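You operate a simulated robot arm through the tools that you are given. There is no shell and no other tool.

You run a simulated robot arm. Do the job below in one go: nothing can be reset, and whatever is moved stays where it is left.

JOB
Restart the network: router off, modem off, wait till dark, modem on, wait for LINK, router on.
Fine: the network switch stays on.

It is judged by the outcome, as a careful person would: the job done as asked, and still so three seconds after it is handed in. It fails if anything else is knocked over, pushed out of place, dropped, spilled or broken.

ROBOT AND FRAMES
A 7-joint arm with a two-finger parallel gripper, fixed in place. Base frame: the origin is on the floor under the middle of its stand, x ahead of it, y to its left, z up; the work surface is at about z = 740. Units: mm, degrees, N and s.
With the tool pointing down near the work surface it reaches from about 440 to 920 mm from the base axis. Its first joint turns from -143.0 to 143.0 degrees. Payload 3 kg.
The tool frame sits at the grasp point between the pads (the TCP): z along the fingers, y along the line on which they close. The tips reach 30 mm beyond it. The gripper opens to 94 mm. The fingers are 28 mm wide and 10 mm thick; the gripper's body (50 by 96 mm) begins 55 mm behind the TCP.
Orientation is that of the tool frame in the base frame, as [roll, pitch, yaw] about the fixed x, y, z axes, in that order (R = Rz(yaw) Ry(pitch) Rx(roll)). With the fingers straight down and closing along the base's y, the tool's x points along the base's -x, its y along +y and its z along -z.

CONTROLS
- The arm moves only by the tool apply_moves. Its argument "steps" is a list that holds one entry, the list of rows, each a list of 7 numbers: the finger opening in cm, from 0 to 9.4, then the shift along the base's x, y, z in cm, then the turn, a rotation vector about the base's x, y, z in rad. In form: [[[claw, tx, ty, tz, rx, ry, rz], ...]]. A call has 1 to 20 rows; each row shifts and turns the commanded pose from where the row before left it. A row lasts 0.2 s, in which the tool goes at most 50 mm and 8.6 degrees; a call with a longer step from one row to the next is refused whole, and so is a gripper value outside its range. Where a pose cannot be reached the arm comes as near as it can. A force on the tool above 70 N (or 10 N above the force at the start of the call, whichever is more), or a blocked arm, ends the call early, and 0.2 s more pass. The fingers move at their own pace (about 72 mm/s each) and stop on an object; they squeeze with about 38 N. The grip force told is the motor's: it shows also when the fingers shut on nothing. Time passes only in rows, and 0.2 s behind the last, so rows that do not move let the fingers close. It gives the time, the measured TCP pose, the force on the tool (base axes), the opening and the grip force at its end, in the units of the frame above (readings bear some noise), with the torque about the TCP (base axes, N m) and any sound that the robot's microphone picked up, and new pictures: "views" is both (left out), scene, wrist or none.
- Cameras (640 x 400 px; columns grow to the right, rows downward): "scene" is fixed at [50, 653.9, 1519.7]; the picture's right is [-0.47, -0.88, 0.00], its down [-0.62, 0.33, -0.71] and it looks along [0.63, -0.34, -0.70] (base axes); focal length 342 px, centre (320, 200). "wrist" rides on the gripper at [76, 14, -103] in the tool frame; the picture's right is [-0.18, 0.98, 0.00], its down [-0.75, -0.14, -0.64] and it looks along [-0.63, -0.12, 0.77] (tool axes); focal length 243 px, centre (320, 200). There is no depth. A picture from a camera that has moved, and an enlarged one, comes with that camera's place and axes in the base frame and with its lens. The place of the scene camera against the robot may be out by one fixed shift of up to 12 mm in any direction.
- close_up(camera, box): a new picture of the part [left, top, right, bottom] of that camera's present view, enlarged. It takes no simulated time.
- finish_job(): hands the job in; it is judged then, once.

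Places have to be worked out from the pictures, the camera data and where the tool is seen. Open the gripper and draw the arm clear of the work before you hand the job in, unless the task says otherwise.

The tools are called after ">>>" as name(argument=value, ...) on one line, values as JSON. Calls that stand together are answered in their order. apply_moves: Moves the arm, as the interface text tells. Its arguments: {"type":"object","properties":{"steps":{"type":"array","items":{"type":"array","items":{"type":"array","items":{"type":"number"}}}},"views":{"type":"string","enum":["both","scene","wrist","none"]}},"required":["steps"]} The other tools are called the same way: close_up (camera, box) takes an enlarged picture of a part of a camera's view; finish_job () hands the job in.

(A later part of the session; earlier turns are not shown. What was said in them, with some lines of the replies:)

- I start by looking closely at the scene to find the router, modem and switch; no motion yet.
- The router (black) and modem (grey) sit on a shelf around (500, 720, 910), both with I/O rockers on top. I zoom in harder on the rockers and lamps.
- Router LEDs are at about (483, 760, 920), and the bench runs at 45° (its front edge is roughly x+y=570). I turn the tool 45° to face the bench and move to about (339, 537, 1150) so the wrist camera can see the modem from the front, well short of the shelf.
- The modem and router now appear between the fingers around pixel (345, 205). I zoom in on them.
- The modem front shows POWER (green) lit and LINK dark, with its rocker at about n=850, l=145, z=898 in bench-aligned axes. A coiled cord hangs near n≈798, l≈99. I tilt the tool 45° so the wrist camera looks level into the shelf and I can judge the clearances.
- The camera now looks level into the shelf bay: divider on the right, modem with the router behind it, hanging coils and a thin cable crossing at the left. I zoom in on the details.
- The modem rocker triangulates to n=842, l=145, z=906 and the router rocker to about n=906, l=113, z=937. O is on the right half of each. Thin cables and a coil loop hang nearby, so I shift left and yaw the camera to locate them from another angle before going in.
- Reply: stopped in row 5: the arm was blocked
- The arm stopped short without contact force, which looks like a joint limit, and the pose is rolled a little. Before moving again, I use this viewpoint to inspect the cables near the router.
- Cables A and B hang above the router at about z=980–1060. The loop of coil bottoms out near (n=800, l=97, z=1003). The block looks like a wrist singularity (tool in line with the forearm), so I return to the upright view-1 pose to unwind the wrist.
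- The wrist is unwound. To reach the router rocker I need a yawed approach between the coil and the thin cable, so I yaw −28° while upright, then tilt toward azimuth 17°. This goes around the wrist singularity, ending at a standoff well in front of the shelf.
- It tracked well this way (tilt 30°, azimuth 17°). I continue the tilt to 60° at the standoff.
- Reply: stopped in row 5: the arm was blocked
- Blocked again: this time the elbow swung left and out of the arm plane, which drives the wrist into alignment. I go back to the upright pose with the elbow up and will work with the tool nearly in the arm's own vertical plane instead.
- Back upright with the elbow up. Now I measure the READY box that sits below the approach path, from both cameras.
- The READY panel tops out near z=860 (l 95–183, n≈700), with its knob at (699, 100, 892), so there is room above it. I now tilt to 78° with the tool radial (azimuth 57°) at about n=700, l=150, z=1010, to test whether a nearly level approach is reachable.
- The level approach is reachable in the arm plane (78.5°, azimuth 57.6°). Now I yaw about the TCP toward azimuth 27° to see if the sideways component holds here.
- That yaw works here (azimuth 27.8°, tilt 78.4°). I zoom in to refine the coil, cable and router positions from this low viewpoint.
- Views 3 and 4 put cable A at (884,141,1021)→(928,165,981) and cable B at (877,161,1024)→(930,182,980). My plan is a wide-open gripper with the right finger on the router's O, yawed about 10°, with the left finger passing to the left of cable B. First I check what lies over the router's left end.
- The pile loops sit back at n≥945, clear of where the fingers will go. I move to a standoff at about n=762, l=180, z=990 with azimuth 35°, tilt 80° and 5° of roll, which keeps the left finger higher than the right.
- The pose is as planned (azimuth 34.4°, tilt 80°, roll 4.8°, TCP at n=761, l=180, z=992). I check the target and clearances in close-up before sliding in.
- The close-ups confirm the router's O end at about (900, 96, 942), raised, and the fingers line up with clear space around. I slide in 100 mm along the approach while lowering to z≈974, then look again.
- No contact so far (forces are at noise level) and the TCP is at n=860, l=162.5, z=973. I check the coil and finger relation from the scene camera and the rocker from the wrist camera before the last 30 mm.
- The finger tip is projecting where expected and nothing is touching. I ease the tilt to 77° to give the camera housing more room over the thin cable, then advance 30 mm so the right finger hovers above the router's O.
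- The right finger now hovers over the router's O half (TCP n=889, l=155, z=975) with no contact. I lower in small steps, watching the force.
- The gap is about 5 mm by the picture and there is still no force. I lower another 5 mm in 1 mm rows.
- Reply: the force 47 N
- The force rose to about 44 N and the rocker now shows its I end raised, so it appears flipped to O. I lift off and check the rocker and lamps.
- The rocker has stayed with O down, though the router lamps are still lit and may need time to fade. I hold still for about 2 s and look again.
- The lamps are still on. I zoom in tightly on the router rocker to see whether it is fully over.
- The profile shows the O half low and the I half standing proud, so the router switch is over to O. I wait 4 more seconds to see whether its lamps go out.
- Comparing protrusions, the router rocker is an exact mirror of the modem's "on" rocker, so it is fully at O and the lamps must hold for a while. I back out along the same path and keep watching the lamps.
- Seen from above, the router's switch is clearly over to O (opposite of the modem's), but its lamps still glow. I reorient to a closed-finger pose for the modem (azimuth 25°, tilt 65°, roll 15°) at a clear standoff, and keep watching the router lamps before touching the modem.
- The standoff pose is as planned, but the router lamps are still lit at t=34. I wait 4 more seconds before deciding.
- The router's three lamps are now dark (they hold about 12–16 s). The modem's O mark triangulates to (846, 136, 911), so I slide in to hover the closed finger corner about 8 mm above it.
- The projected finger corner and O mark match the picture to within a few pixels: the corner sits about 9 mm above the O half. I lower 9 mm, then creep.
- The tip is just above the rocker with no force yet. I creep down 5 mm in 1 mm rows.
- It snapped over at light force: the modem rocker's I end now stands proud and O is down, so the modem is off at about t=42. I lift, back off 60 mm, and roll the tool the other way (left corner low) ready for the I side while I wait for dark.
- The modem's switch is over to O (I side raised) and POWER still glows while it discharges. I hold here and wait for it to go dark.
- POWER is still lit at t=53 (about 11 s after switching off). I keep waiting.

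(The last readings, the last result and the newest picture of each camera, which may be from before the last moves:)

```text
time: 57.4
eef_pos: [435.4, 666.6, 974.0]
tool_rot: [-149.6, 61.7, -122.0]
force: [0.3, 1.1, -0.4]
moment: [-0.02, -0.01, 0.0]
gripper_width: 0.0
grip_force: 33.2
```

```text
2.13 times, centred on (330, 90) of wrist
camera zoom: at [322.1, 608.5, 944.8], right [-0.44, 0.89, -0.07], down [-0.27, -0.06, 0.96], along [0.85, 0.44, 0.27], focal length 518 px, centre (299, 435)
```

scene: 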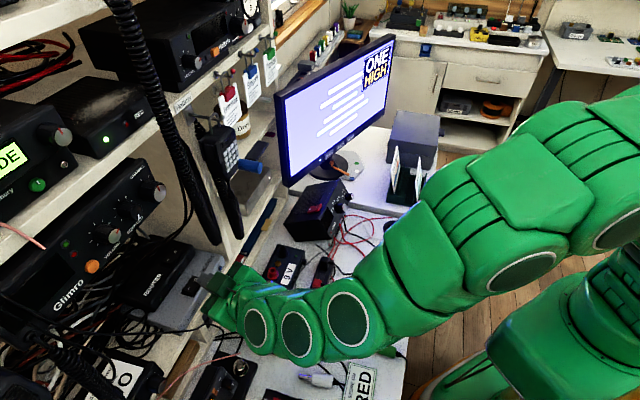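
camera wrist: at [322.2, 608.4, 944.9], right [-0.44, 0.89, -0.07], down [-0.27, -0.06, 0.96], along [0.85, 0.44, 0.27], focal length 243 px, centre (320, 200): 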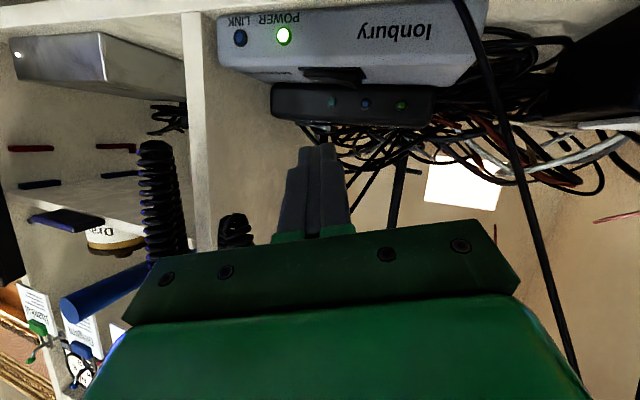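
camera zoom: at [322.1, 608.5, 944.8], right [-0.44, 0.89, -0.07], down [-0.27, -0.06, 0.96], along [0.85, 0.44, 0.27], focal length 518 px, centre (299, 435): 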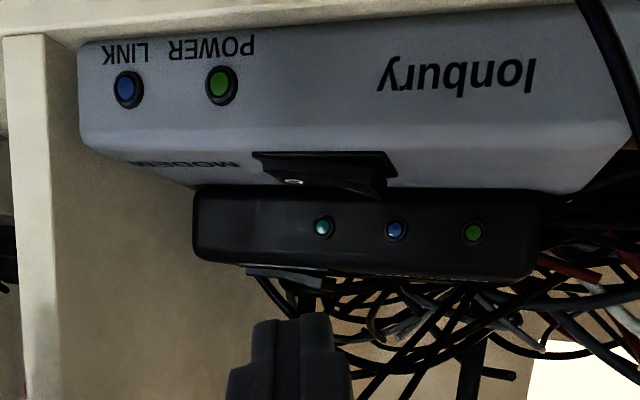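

The modem's POWER lamp is now dark, and so is the router. I move in to hover the low left corner above the modem's I half at about (847, 160).

>>> apply_moves(steps=[[[0, 1.11, 1.06, -0.9, 0, 0, 0], [0, 1.11, 1.06, -0.9, 0, 0, 0], [0, 1.12, 1.05, -0.9, 0, 0, 0], [0, 0, 0, 0, 0, 0, 0]]], views="both")

>>> close_up(camera="scene", box=[140, 230, 240, 320])

>>> close_up(camera="wrist", box=[180, 0, 480, 180])

```text
time: 58.4
eef_pos: [470.6, 699.7, 947.3]
tool_rot: [-149.6, 61.7, -121.8]
force: [0.0, 0.5, 0.9]
moment: [-0.02, 0.02, 0.01]
gripper_width: 0.0
grip_force: 33.3
camera wrist: at [355.6, 640.7, 917.8], right [-0.44, 0.89, -0.07], down [-0.27, -0.06, 0.96], along [0.85, 0.44, 0.27], focal length 243 px, centre (320, 200)
```

scene: 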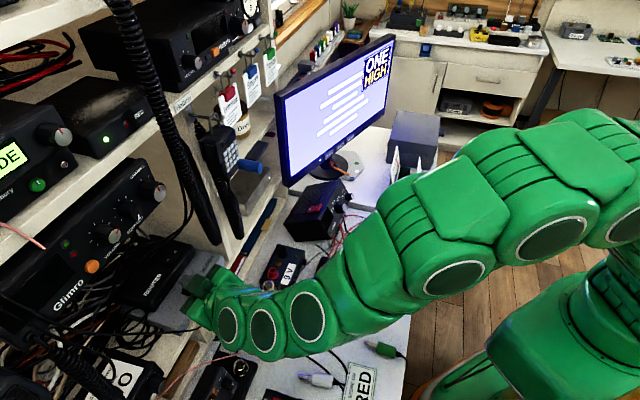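
wrist: 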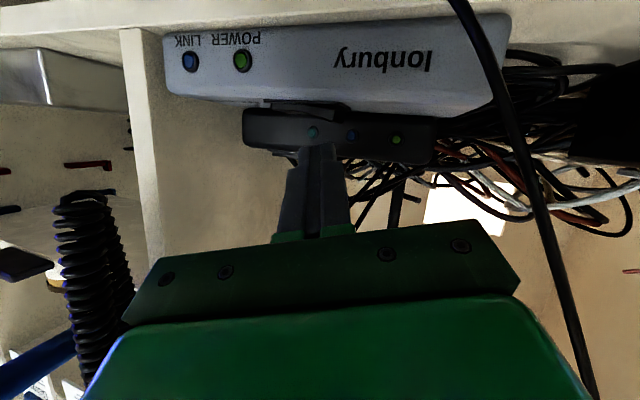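

```text
4.44 times, centred on (190, 275) of scene
camera zoom: at [50.0, 653.9, 1519.7], right [-0.47, -0.88, 0.0], down [-0.62, 0.33, -0.71], along [0.63, -0.34, -0.7], focal length 1521 px, centre (898, -133)
```

zoom: 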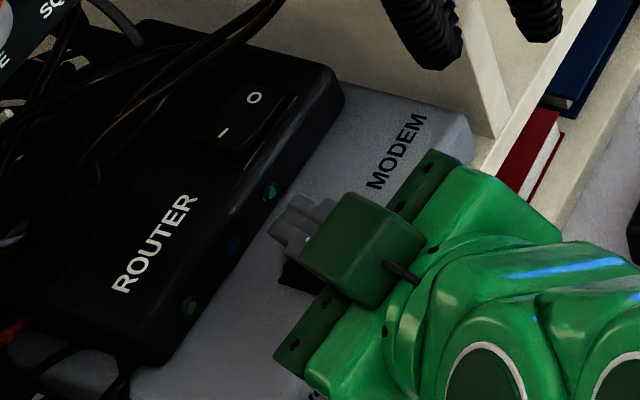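

```text
2.13 times, centred on (330, 90) of wrist
camera zoom: at [355.6, 640.7, 917.8], right [-0.44, 0.89, -0.07], down [-0.27, -0.06, 0.96], along [0.85, 0.44, 0.27], focal length 518 px, centre (299, 435)
```

zoom: 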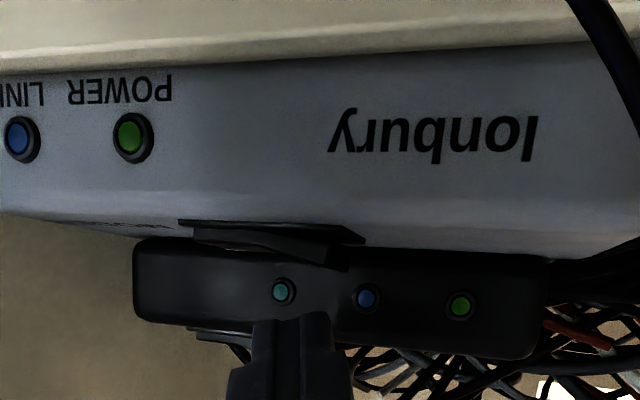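

The corner is lined up about 9 mm above the I half, with all lamps dark. I lower and press the modem on.

>>> apply_moves(steps=[[[0, 0, 0, -0.3, 0, 0, 0], [0, 0, 0, -0.3, 0, 0, 0], [0, 0, 0, -0.2, 0, 0, 0], [0, 0, 0, -0.1, 0, 0, 0], [0, 0, 0, -0.1, 0, 0, 0], [0, 0, 0, -0.1, 0, 0, 0], [0, 0, 0, 0, 0, 0, 0]]], views="none")

>>> close_up(camera="wrist", box=[180, 0, 480, 180])

```text
time: 60.0
eef_pos: [469.1, 698.5, 935.0]
tool_rot: [-149.7, 61.7, -122.0]
force: [0.8, -0.7, 0.0]
moment: [0.0, 0.0, 0.0]
gripper_width: 0.1
grip_force: 32.9
```

```text
2.13 times, centred on (330, 90) of wrist
camera zoom: at [355.4, 640.4, 906.8], right [-0.44, 0.89, -0.07], down [-0.27, -0.06, 0.96], along [0.85, 0.44, 0.27], focal length 518 px, centre (299, 435)
```

zoom: 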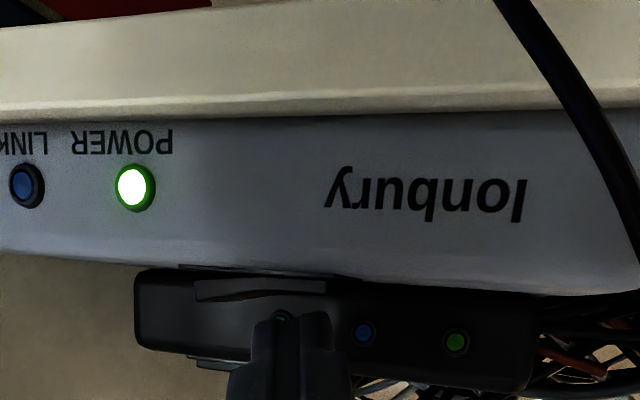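

POWER lit at once and the rocker has swung back to I: the modem is on. I lift off and back away to wait for LINK.

>>> apply_moves(steps=[[[0, 0, 0, 0.5, 0, 0, 0], [0, 0, 0, 0.7, 0, 0, 0], [0, -1.12, -1.06, 0.9, 0, 0, 0], [0, -1.12, -1.06, 0.9, 0, 0, 0], [0, -1.12, -1.06, 0.9, 0, 0, 0], [0, 0, 0, 0, 0, 0, 0], [0, 0, 0, 0, 0, 0, 0], [0, 0, 0, 0, 0, 0, 0], [0, 0, 0, 0, 0, 0, 0], [0, 0, 0, 0, 0, 0, 0], [0, 0, 0, 0, 0, 0, 0], [0, 0, 0, 0, 0, 0, 0], [0, 0, 0, 0, 0, 0, 0], [0, 0, 0, 0, 0, 0, 0], [0, 0, 0, 0, 0, 0, 0], [0, 0, 0, 0, 0, 0, 0]]], views="scene")

>>> close_up(camera="wrist", box=[180, 0, 480, 180])

```text
time: 63.4
eef_pos: [436.6, 666.3, 974.3]
tool_rot: [-149.8, 61.8, -122.0]
force: [0.4, -0.1, 0.1]
moment: [0.03, -0.01, -0.01]
gripper_width: 0.1
grip_force: 33.0
```

scene: 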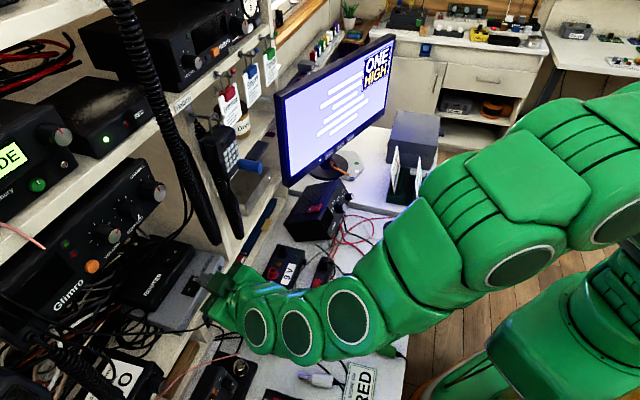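

```text
2.13 times, centred on (330, 90) of wrist
camera zoom: at [322.1, 608.5, 945.8], right [-0.44, 0.89, -0.07], down [-0.27, -0.06, 0.96], along [0.85, 0.44, 0.27], focal length 518 px, centre (299, 435)
```

zoom: 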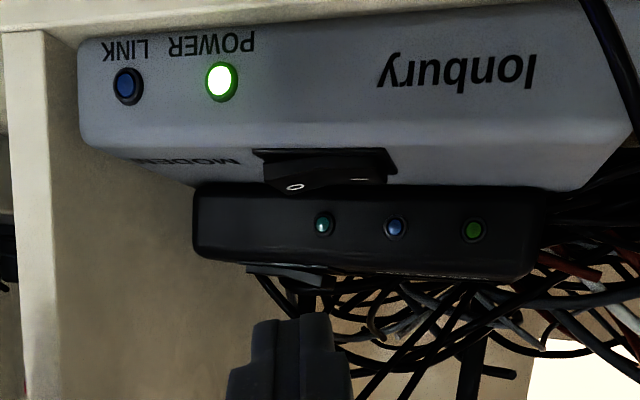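

POWER is on and LINK still dark. While waiting I reorient for the router's I side (tilt 77°, roll +5°, fingers closed) at the earlier safe standoff, from where the modem's lamps remain visible.

>>> apply_moves(steps=[[[0, -0.61, 0.13, 0.32, 0.0968, 0.0438, -0.0476], [0, -0.61, 0.13, 0.32, 0.0968, 0.0438, -0.0476], [0, -0.61, 0.13, 0.32, 0.0968, 0.0438, -0.0476], [0, -0.61, 0.13, 0.32, 0.0405, -0.0889, 0], [0, -0.61, 0.13, 0.32, 0.0405, -0.0889, 0], [0, 0, 0, 0, 0, 0, 0]]], views="both")

>>> close_up(camera="wrist", box=[120, 0, 420, 180])

```text
time: 64.8
eef_pos: [405.9, 673.6, 990.0]
tool_rot: [159.7, 76.2, -176.5]
force: [0.2, -0.8, -0.3]
moment: [0.0, -0.02, 0.02]
gripper_width: 0.2
grip_force: 33.1
camera wrist: at [288.2, 643.0, 940.2], right [-0.34, 0.9, 0.26], down [-0.33, -0.38, 0.86], along [0.88, 0.21, 0.43], focal length 243 px, centre (320, 200)
```

scene: 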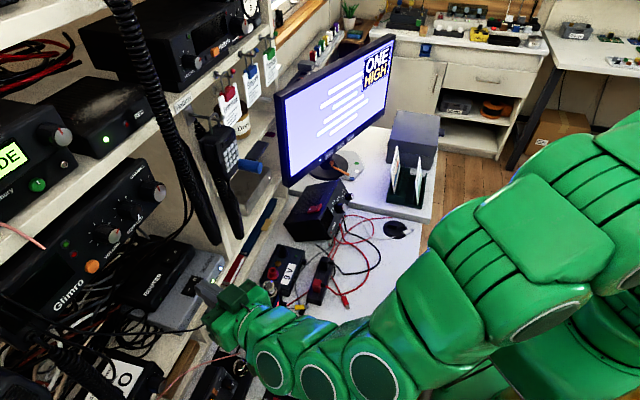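
wrist: 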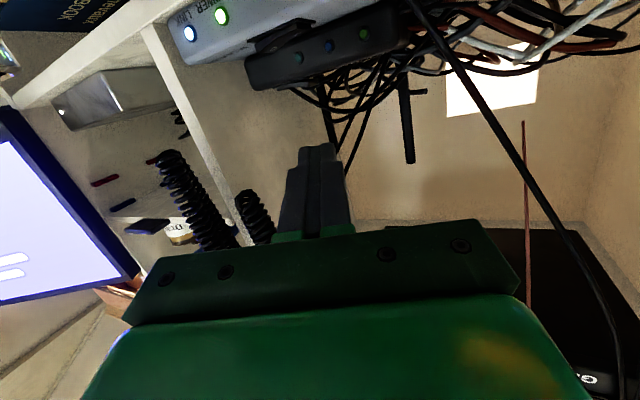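

```text
2.13 times, centred on (270, 90) of wrist
camera zoom: at [288.2, 643.0, 940.2], right [-0.34, 0.9, 0.26], down [-0.33, -0.38, 0.86], along [0.88, 0.21, 0.43], focal length 518 px, centre (427, 435)
```

zoom: 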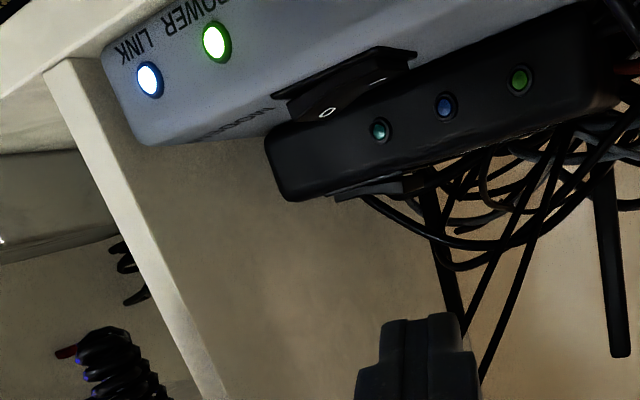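

LINK is now lit beside POWER, and the router is dark with its switch at O. I slide in toward the router's I half along the same kind of path (first 95 mm), then check again.

>>> apply_moves(steps=[[[0, 2.16, 0.99, -0.35, 0, 0, 0], [0, 2.16, 0.99, -0.35, 0, 0, 0], [0, 2.16, 0.99, -0.35, 0, 0, 0], [0, 2.15, 1.0, -0.35, 0, 0, 0], [0, 0, 0, 0, 0, 0, 0]]], views="both")

>>> close_up(camera="scene", box=[110, 200, 270, 350])

>>> close_up(camera="wrist", box=[120, 0, 420, 180])

```text
time: 66.0
eef_pos: [491.5, 712.6, 976.1]
tool_rot: [159.9, 76.2, -176.4]
force: [0.7, 0.1, -1.4]
moment: [0.01, -0.01, 0.0]
gripper_width: 0.0
grip_force: 33.0
camera wrist: at [373.9, 683.0, 927.0], right [-0.34, 0.9, 0.26], down [-0.34, -0.38, 0.86], along [0.88, 0.21, 0.43], focal length 243 px, centre (320, 200)
```

scene: 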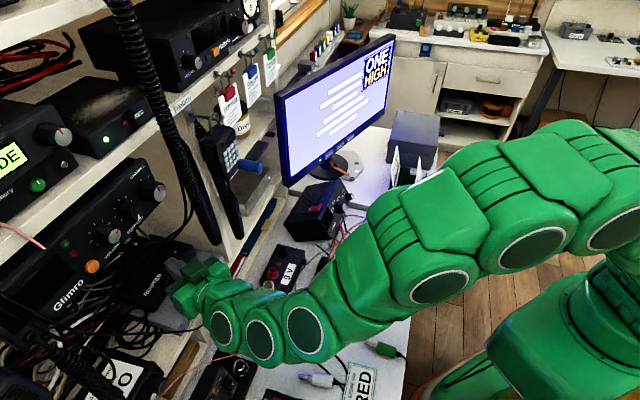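
wrist: 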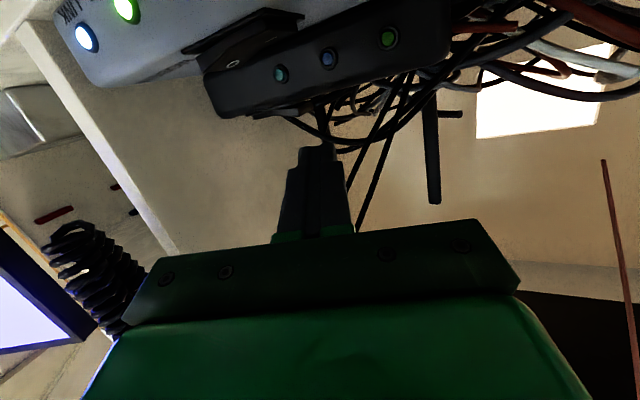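

```text
2.67 times, centred on (190, 275) of scene
camera zoom: at [50.0, 653.9, 1519.7], right [-0.47, -0.88, 0.0], down [-0.62, 0.33, -0.71], along [0.63, -0.34, -0.7], focal length 912 px, centre (667, 0)
```

zoom: 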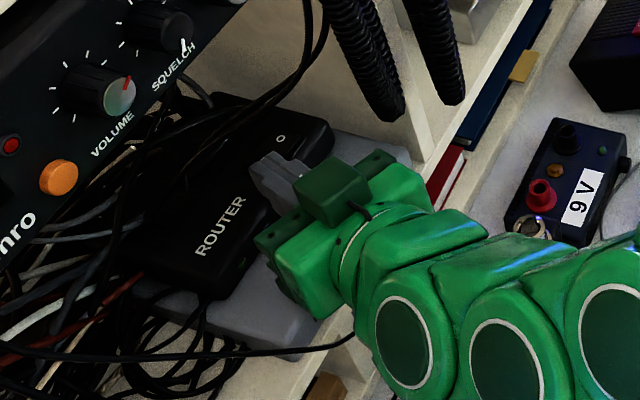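

```text
2.13 times, centred on (270, 90) of wrist
camera zoom: at [373.9, 683.0, 927.0], right [-0.34, 0.9, 0.26], down [-0.34, -0.38, 0.86], along [0.88, 0.21, 0.43], focal length 518 px, centre (427, 435)
```

zoom: 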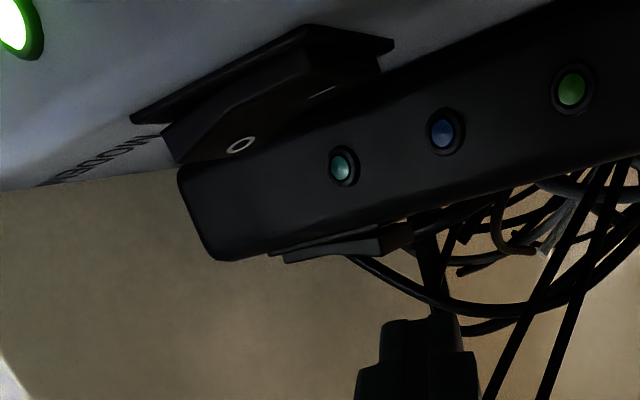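

LINK stays lit and the path is clear. I advance the last 36 mm to hover over the router's I half.

>>> apply_moves(steps=[[[0, 1.07, 0.51, -0.1, 0, 0, 0], [0, 1.07, 0.51, -0.1, 0, 0, 0], [0, 1.08, 0.5, -0.1, 0, 0, 0], [0, 0, 0, 0, 0, 0, 0]]], views="both")

>>> close_up(camera="scene", box=[110, 200, 270, 350])

>>> close_up(camera="wrist", box=[200, 60, 440, 200])

```text
time: 67.0
eef_pos: [523.2, 727.5, 974.2]
tool_rot: [160.0, 76.2, -176.1]
force: [0.5, -0.8, 0.8]
moment: [-0.01, -0.01, 0.03]
gripper_width: 0.0
grip_force: 33.3
camera wrist: at [406.2, 698.2, 923.7], right [-0.34, 0.9, 0.26], down [-0.33, -0.38, 0.86], along [0.88, 0.21, 0.43], focal length 243 px, centre (320, 200)
```

scene: 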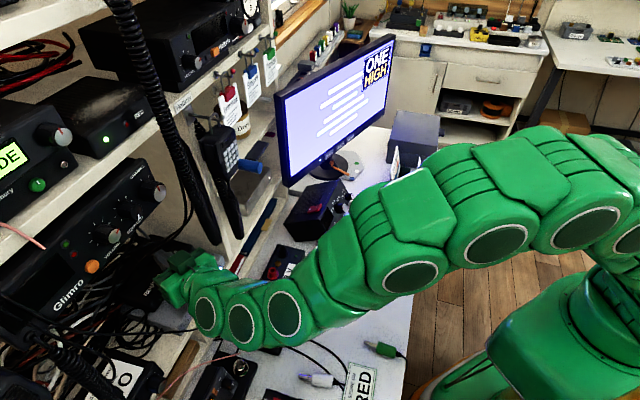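
wrist: 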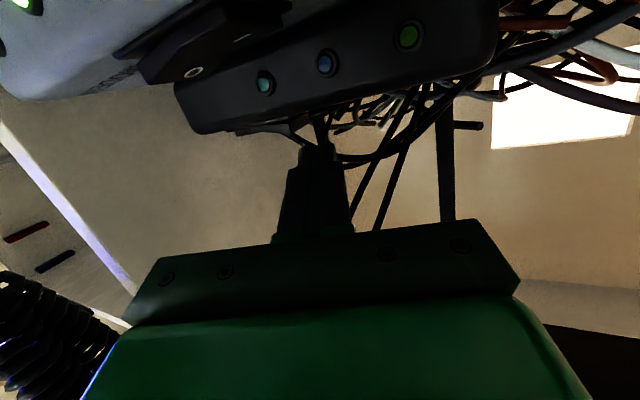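

```text
2.67 times, centred on (190, 275) of scene
camera zoom: at [50.0, 653.9, 1519.7], right [-0.47, -0.88, 0.0], down [-0.62, 0.33, -0.71], along [0.63, -0.34, -0.7], focal length 912 px, centre (667, 0)
```

zoom: 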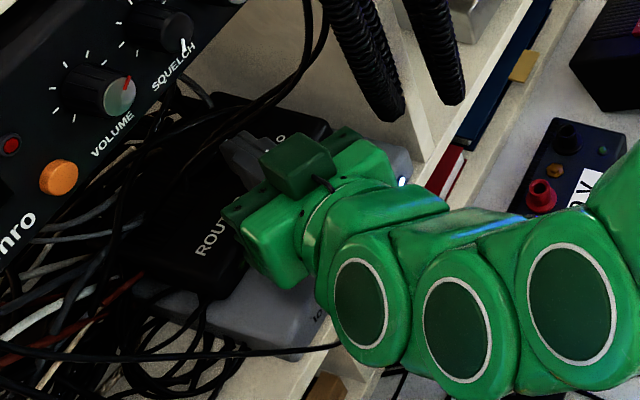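

```text
2.67 times, centred on (320, 130) of wrist
camera zoom: at [406.2, 698.2, 923.7], right [-0.34, 0.9, 0.26], down [-0.33, -0.38, 0.86], along [0.88, 0.21, 0.43], focal length 647 px, centre (320, 387)
```

zoom: 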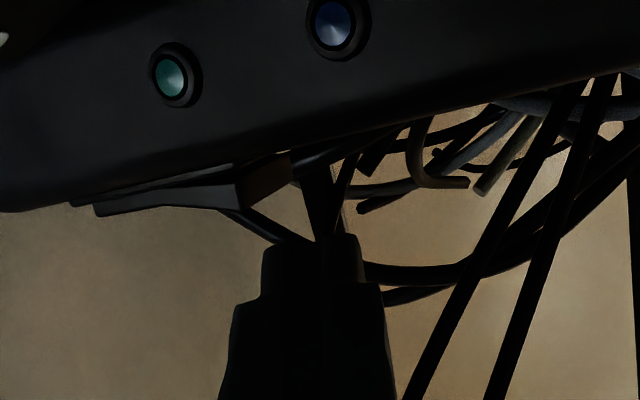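

The corner projects onto the router's I half, though near its outer end. I shift 2.5 mm right for better overlap and lower to just above contact.

>>> apply_moves(steps=[[[0, 0.18, -0.18, -0.15, 0, 0, 0], [0, 0, 0, -0.25, 0, 0, 0], [0, 0, 0, -0.2, 0, 0, 0], [0, 0, 0, -0.15, 0, 0, 0], [0, 0, 0, 0, 0, 0, 0]]], views="none")

>>> close_up(camera="wrist", box=[200, 60, 440, 200])

```text
time: 68.2
eef_pos: [525.9, 725.3, 965.6]
tool_rot: [159.9, 76.2, -176.2]
force: [-0.2, -0.3, -0.5]
moment: [0.02, -0.02, 0.02]
gripper_width: 0.0
grip_force: 33.3
```

```text
2.67 times, centred on (320, 130) of wrist
camera zoom: at [408.1, 695.7, 916.0], right [-0.34, 0.9, 0.26], down [-0.33, -0.38, 0.86], along [0.88, 0.21, 0.43], focal length 647 px, centre (320, 387)
```

zoom: 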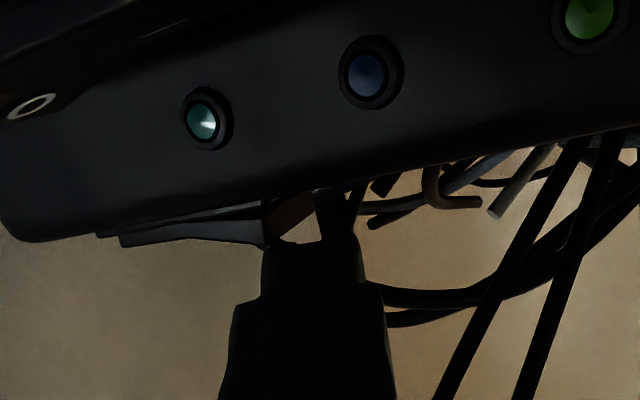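

The tip is at the rocker surface, still with no force. I creep down 4 mm.

>>> apply_moves(steps=[[[0, 0, 0, -0.1, 0, 0, 0], [0, 0, 0, -0.1, 0, 0, 0], [0, 0, 0, -0.1, 0, 0, 0], [0, 0, 0, -0.1, 0, 0, 0], [0, 0, 0, 0, 0, 0, 0]]], views="none")

>>> close_up(camera="wrist", box=[200, 60, 440, 200])

```text
time: 69.4
eef_pos: [526.6, 725.8, 962.3]
tool_rot: [160.1, 76.2, -176.2]
force: [0.0, -0.9, 0.8]
moment: [0.01, -0.06, -0.02]
gripper_width: 0.0
grip_force: 32.8
```

```text
2.67 times, centred on (320, 130) of wrist
camera zoom: at [408.5, 695.9, 911.9], right [-0.34, 0.9, 0.26], down [-0.33, -0.38, 0.86], along [0.88, 0.21, 0.43], focal length 647 px, centre (320, 387)
```

zoom: 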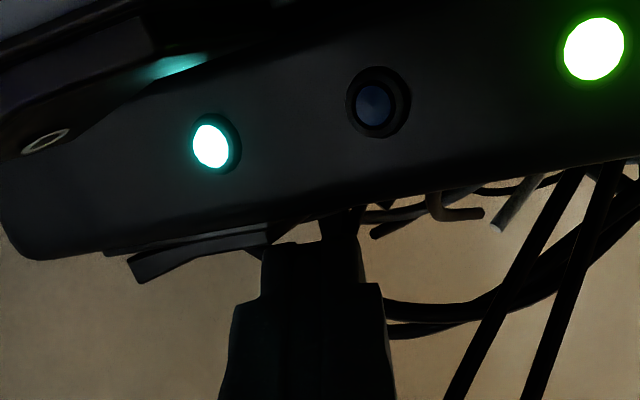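

The router's lamps came on: it is back at I. I lift off and retrace the path out of the shelf.

>>> apply_moves(steps=[[[0, 0, 0, 0.4, 0, 0, 0], [0, 0, 0, 0.6, 0, 0, 0], [0, -0.18, 0.18, 0.1, 0, 0, 0], [0, -1.07, -0.51, 0.1, 0, 0, 0], [0, -1.07, -0.51, 0.1, 0, 0, 0], [0, -1.08, -0.5, 0.1, 0, 0, 0], [0, -2.16, -0.99, 0.35, 0, 0, 0], [0, -2.16, -0.99, 0.35, 0, 0, 0], [0, -2.16, -0.99, 0.35, 0, 0, 0], [0, -2.15, -1.0, 0.35, 0, 0, 0], [0, 0, 0, 0, 0, 0, 0]]], views="both")

>>> close_up(camera="scene", box=[115, 225, 235, 320])

>>> close_up(camera="wrist", box=[40, 0, 420, 180])

```text
time: 71.8
eef_pos: [405.4, 672.5, 991.5]
tool_rot: [159.8, 76.2, -176.3]
force: [-0.7, -1.2, 0.1]
moment: [-0.04, -0.01, 0.02]
gripper_width: 0.1
grip_force: 32.8
camera wrist: at [288.0, 642.7, 940.9], right [-0.34, 0.9, 0.26], down [-0.33, -0.38, 0.86], along [0.88, 0.21, 0.43], focal length 243 px, centre (320, 200)
```

scene: 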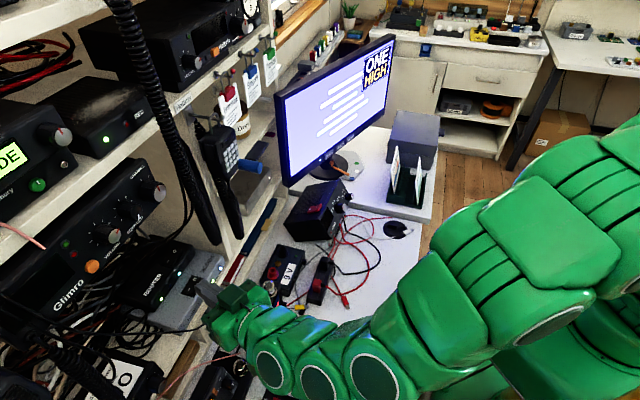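
wrist: 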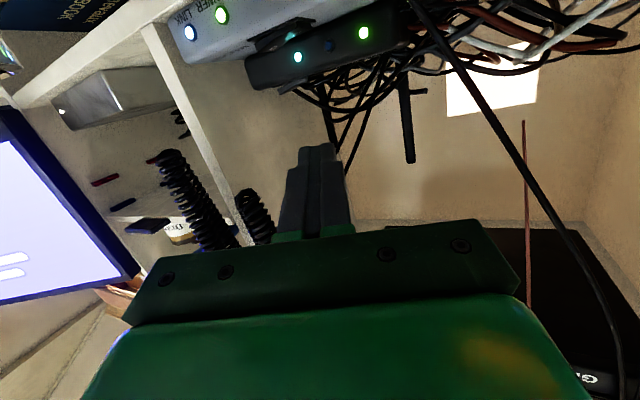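

```text
4.21 times, centred on (175, 272) of scene
camera zoom: at [50.0, 653.9, 1519.7], right [-0.47, -0.88, 0.0], down [-0.62, 0.33, -0.71], along [0.63, -0.34, -0.7], focal length 1441 px, centre (930, -105)
```

zoom: 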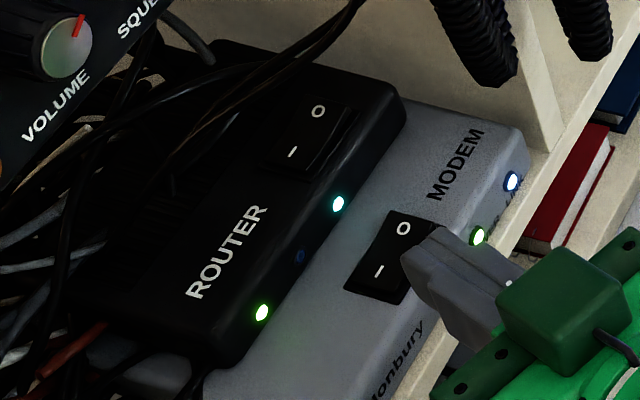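

```text
1.68 times, centred on (230, 90) of wrist
camera zoom: at [288.0, 642.7, 940.9], right [-0.34, 0.9, 0.26], down [-0.33, -0.38, 0.86], along [0.88, 0.21, 0.43], focal length 409 px, centre (472, 385)
```

zoom: 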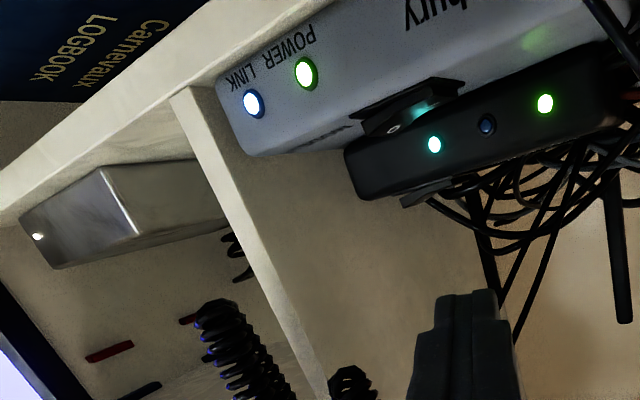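

Everything reads right: modem POWER and LINK lit, router lamps lit, both rockers at I, and the switch's lamp still on. I now draw the arm back from the shelf, opening the gripper and unwinding the wrist.

>>> apply_moves(steps=[[[0, -2.12, -1.65, 1.67, 0, 0, 0], [0, -2.12, -1.65, 1.67, 0, 0, 0], [0, -2.12, -1.65, 1.67, 0, 0, 0], [3, 0, 0, 0, 0, 0, 0.1138], [5, 0, 0, 0, 0, 0, 0.1138], [5, 0, 0, 0, 0, 0, 0.1138], [5, 0, 0, 0, 0, 0, 0.1138], [5, 0, 0, 0, 0, 0, 0.1138], [5, 0, 0, 0, 0, 0, 0]]], views="both")

```text
time: 73.8
eef_pos: [342.3, 623.4, 1041.0]
tool_rot: [160.0, 76.2, -143.5]
force: [-0.2, -0.5, 0.2]
moment: [0.0, 0.0, 0.03]
gripper_width: 50.1
grip_force: 0.0
camera wrist: at [258.4, 536.0, 990.1], right [-0.78, 0.57, 0.26], down [-0.08, -0.5, 0.86], along [0.63, 0.65, 0.43], focal length 243 px, centre (320, 200)
```

scene: 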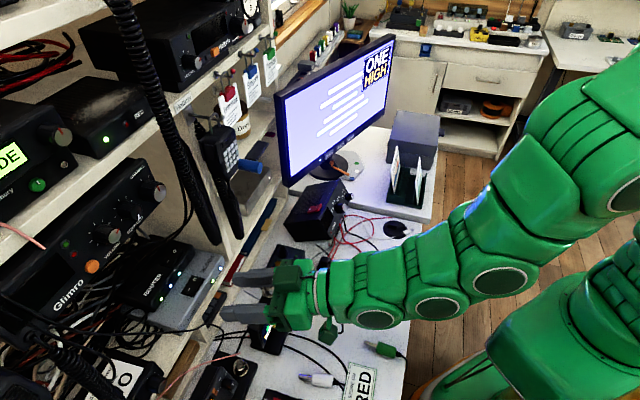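
wrist: 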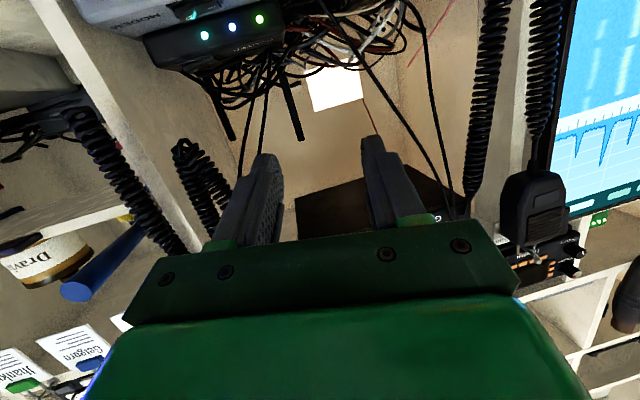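

All three router lamps are now lit, including the middle one, so the network is back. I tilt the tool upright and raise it away from the bench, opening the gripper fully.

>>> apply_moves(steps=[[[9.4, -0.03, -0.83, 1.09, -0.1127, 0.0732, 0], [9.4, -0.03, -0.83, 1.09, -0.1127, 0.0732, 0], [9.4, -0.03, -0.83, 1.09, -0.1127, 0.0732, 0], [9.4, -0.03, -0.83, 1.09, -0.1127, 0.0732, 0], [9.4, -0.03, -0.83, 1.09, -0.1127, 0.0732, 0], [9.4, -0.03, -0.83, 1.09, -0.1127, 0.0732, 0], [9.4, -0.03, -0.83, 1.09, -0.1127, 0.0732, 0], [9.4, -0.03, -0.83, 1.09, -0.1127, 0.0732, 0], [9.4, -0.03, -0.83, 1.09, -0.1127, 0.0732, 0], [9.4, -0.03, -0.83, 1.09, -0.1127, 0.0732, 0], [9.4, 0, 0, 0, 0, 0, 0]]], views="both")

```text
time: 76.2
eef_pos: [338.7, 540.7, 1149.2]
tool_rot: [-179.9, -0.1, -127.8]
force: [-0.1, -0.5, 0.1]
moment: [0.01, 0.01, 0.04]
gripper_width: 94.1
grip_force: 0.0
camera wrist: at [278.9, 488.0, 1251.4], right [-0.66, 0.75, 0.0], down [0.57, 0.51, 0.64], along [0.48, 0.43, -0.77], focal length 243 px, centre (320, 200)
```

scene: 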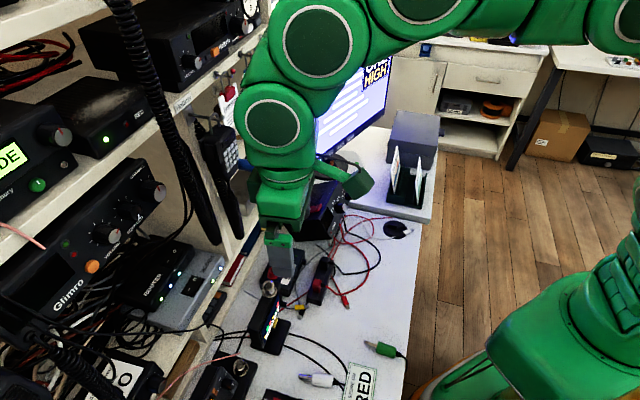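
wrist: 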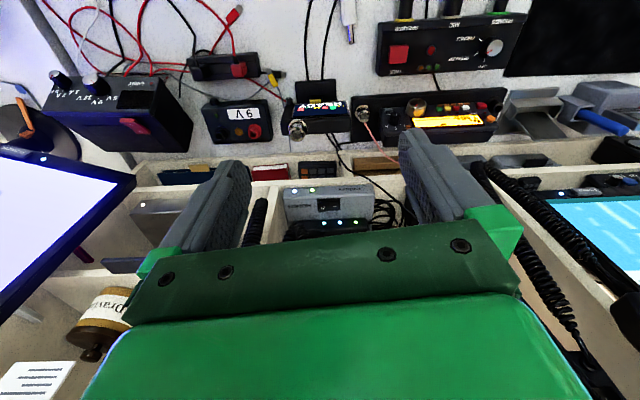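

The arm is upright again and nothing on the bench has moved. I return to the starting pose, well clear of the work, and take a final look at the lamps.

>>> apply_moves(steps=[[[9.4, -2.1, -1.85, 1.85, 0, 0, -0.13], [9.4, -2.2, -1.85, 1.85, 0, 0, -0.13], [9.4, -2.2, -1.85, 1.85, 0, 0, -0.13], [9.4, -2.2, -1.85, 1.85, 0, 0, -0.13], [9.4, -2.2, -1.85, 1.85, 0, 0, -0.13], [9.4, -2.2, -1.85, 1.85, 0, 0, -0.13], [9.4, -2.15, -1.9, 1.85, 0, 0, -0.13], [9.4, 0, 0, 0, 0, 0, 0]]], views="both")

>>> close_up(camera="scene", box=[100, 180, 320, 340])

>>> close_up(camera="scene", box=[125, 235, 225, 315])

```text
time: 78.2
eef_pos: [213.1, 420.0, 1255.0]
tool_rot: [-179.5, -7.7, 178.8]
force: [-0.7, 0.4, 0.6]
moment: [-0.01, -0.03, 0.0]
gripper_width: 93.8
grip_force: 0.0
stopped in row 8: the arm was blocked; the commanded pose is now the measured one
camera wrist: at [149.6, 437.0, 1366.1], right [0.2, 0.98, -0.03], down [0.83, -0.16, 0.54], along [0.52, -0.14, -0.84], focal length 243 px, centre (320, 200)
```

scene: 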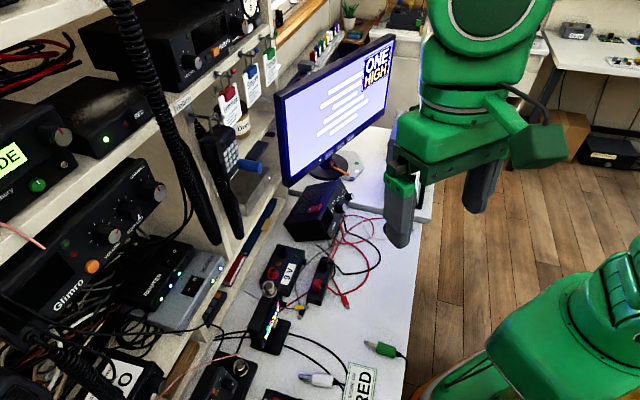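
wrist: 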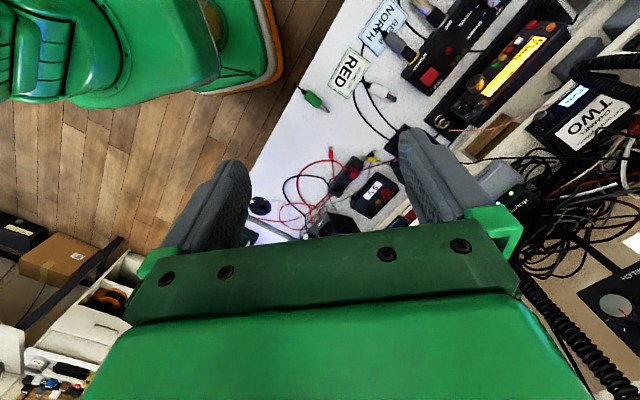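

```text
2.50 times, centred on (210, 260) of scene
camera zoom: at [50.0, 653.9, 1519.7], right [-0.47, -0.88, 0.0], down [-0.62, 0.33, -0.71], along [0.63, -0.34, -0.7], focal length 855 px, centre (595, 50)
```

zoom: 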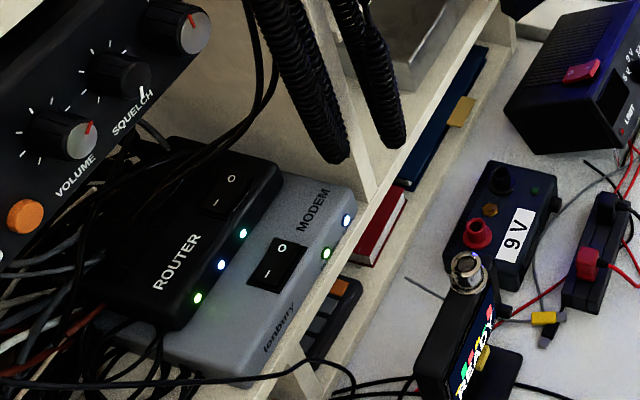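

```text
5.00 times, centred on (175, 275) of scene
camera zoom: at [50.0, 653.9, 1519.7], right [-0.47, -0.88, 0.0], down [-0.62, 0.33, -0.71], along [0.63, -0.34, -0.7], focal length 1711 px, centre (1045, -175)
```

zoom: 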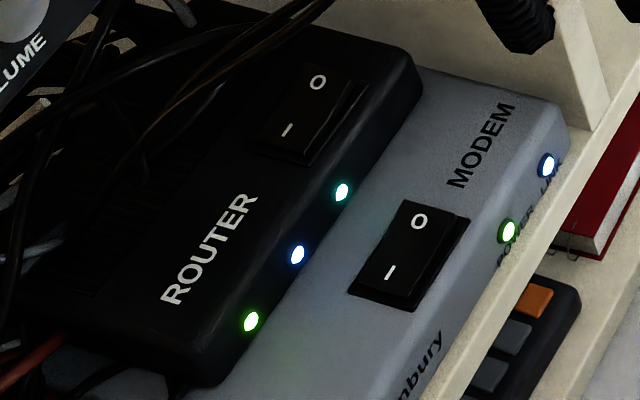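

The arm is clear of the work with the gripper open; its last few millimetres stopped at a joint limit with no contact. Modem POWER and LINK and all three router lamps are lit, the switch is still on, and the bench is undisturbed, so I hand the job in.

>>> finish_job()

```text
The job is handed in.
```

The network is restarted and back up. The modem shows POWER and LINK, and all three router lamps are lit.

I did it in the order you gave:

1. **Router off:** I pressed it to O, and its lamps went dark roughly 15 seconds later.
2. **Modem off:** I pressed it to O and waited about 15 seconds until its POWER lamp was dark too.
3. **Modem on:** POWER lit at once, and LINK came on within about 5 seconds.
4. **Router on:** its lamps came back. The middle one, dark before the restart, lit a few seconds later.

I left the network switch alone, and its lamp was still on when I last had it in view. I saw nothing on the shelf or bench knocked or moved in the final pictures.

I pressed the router's O side harder than it needed, about 44 N, but the switch worked normally afterwards. The arm stopped slightly short of its starting pose, probably at a joint limit. It is clear of the work with the gripper open.
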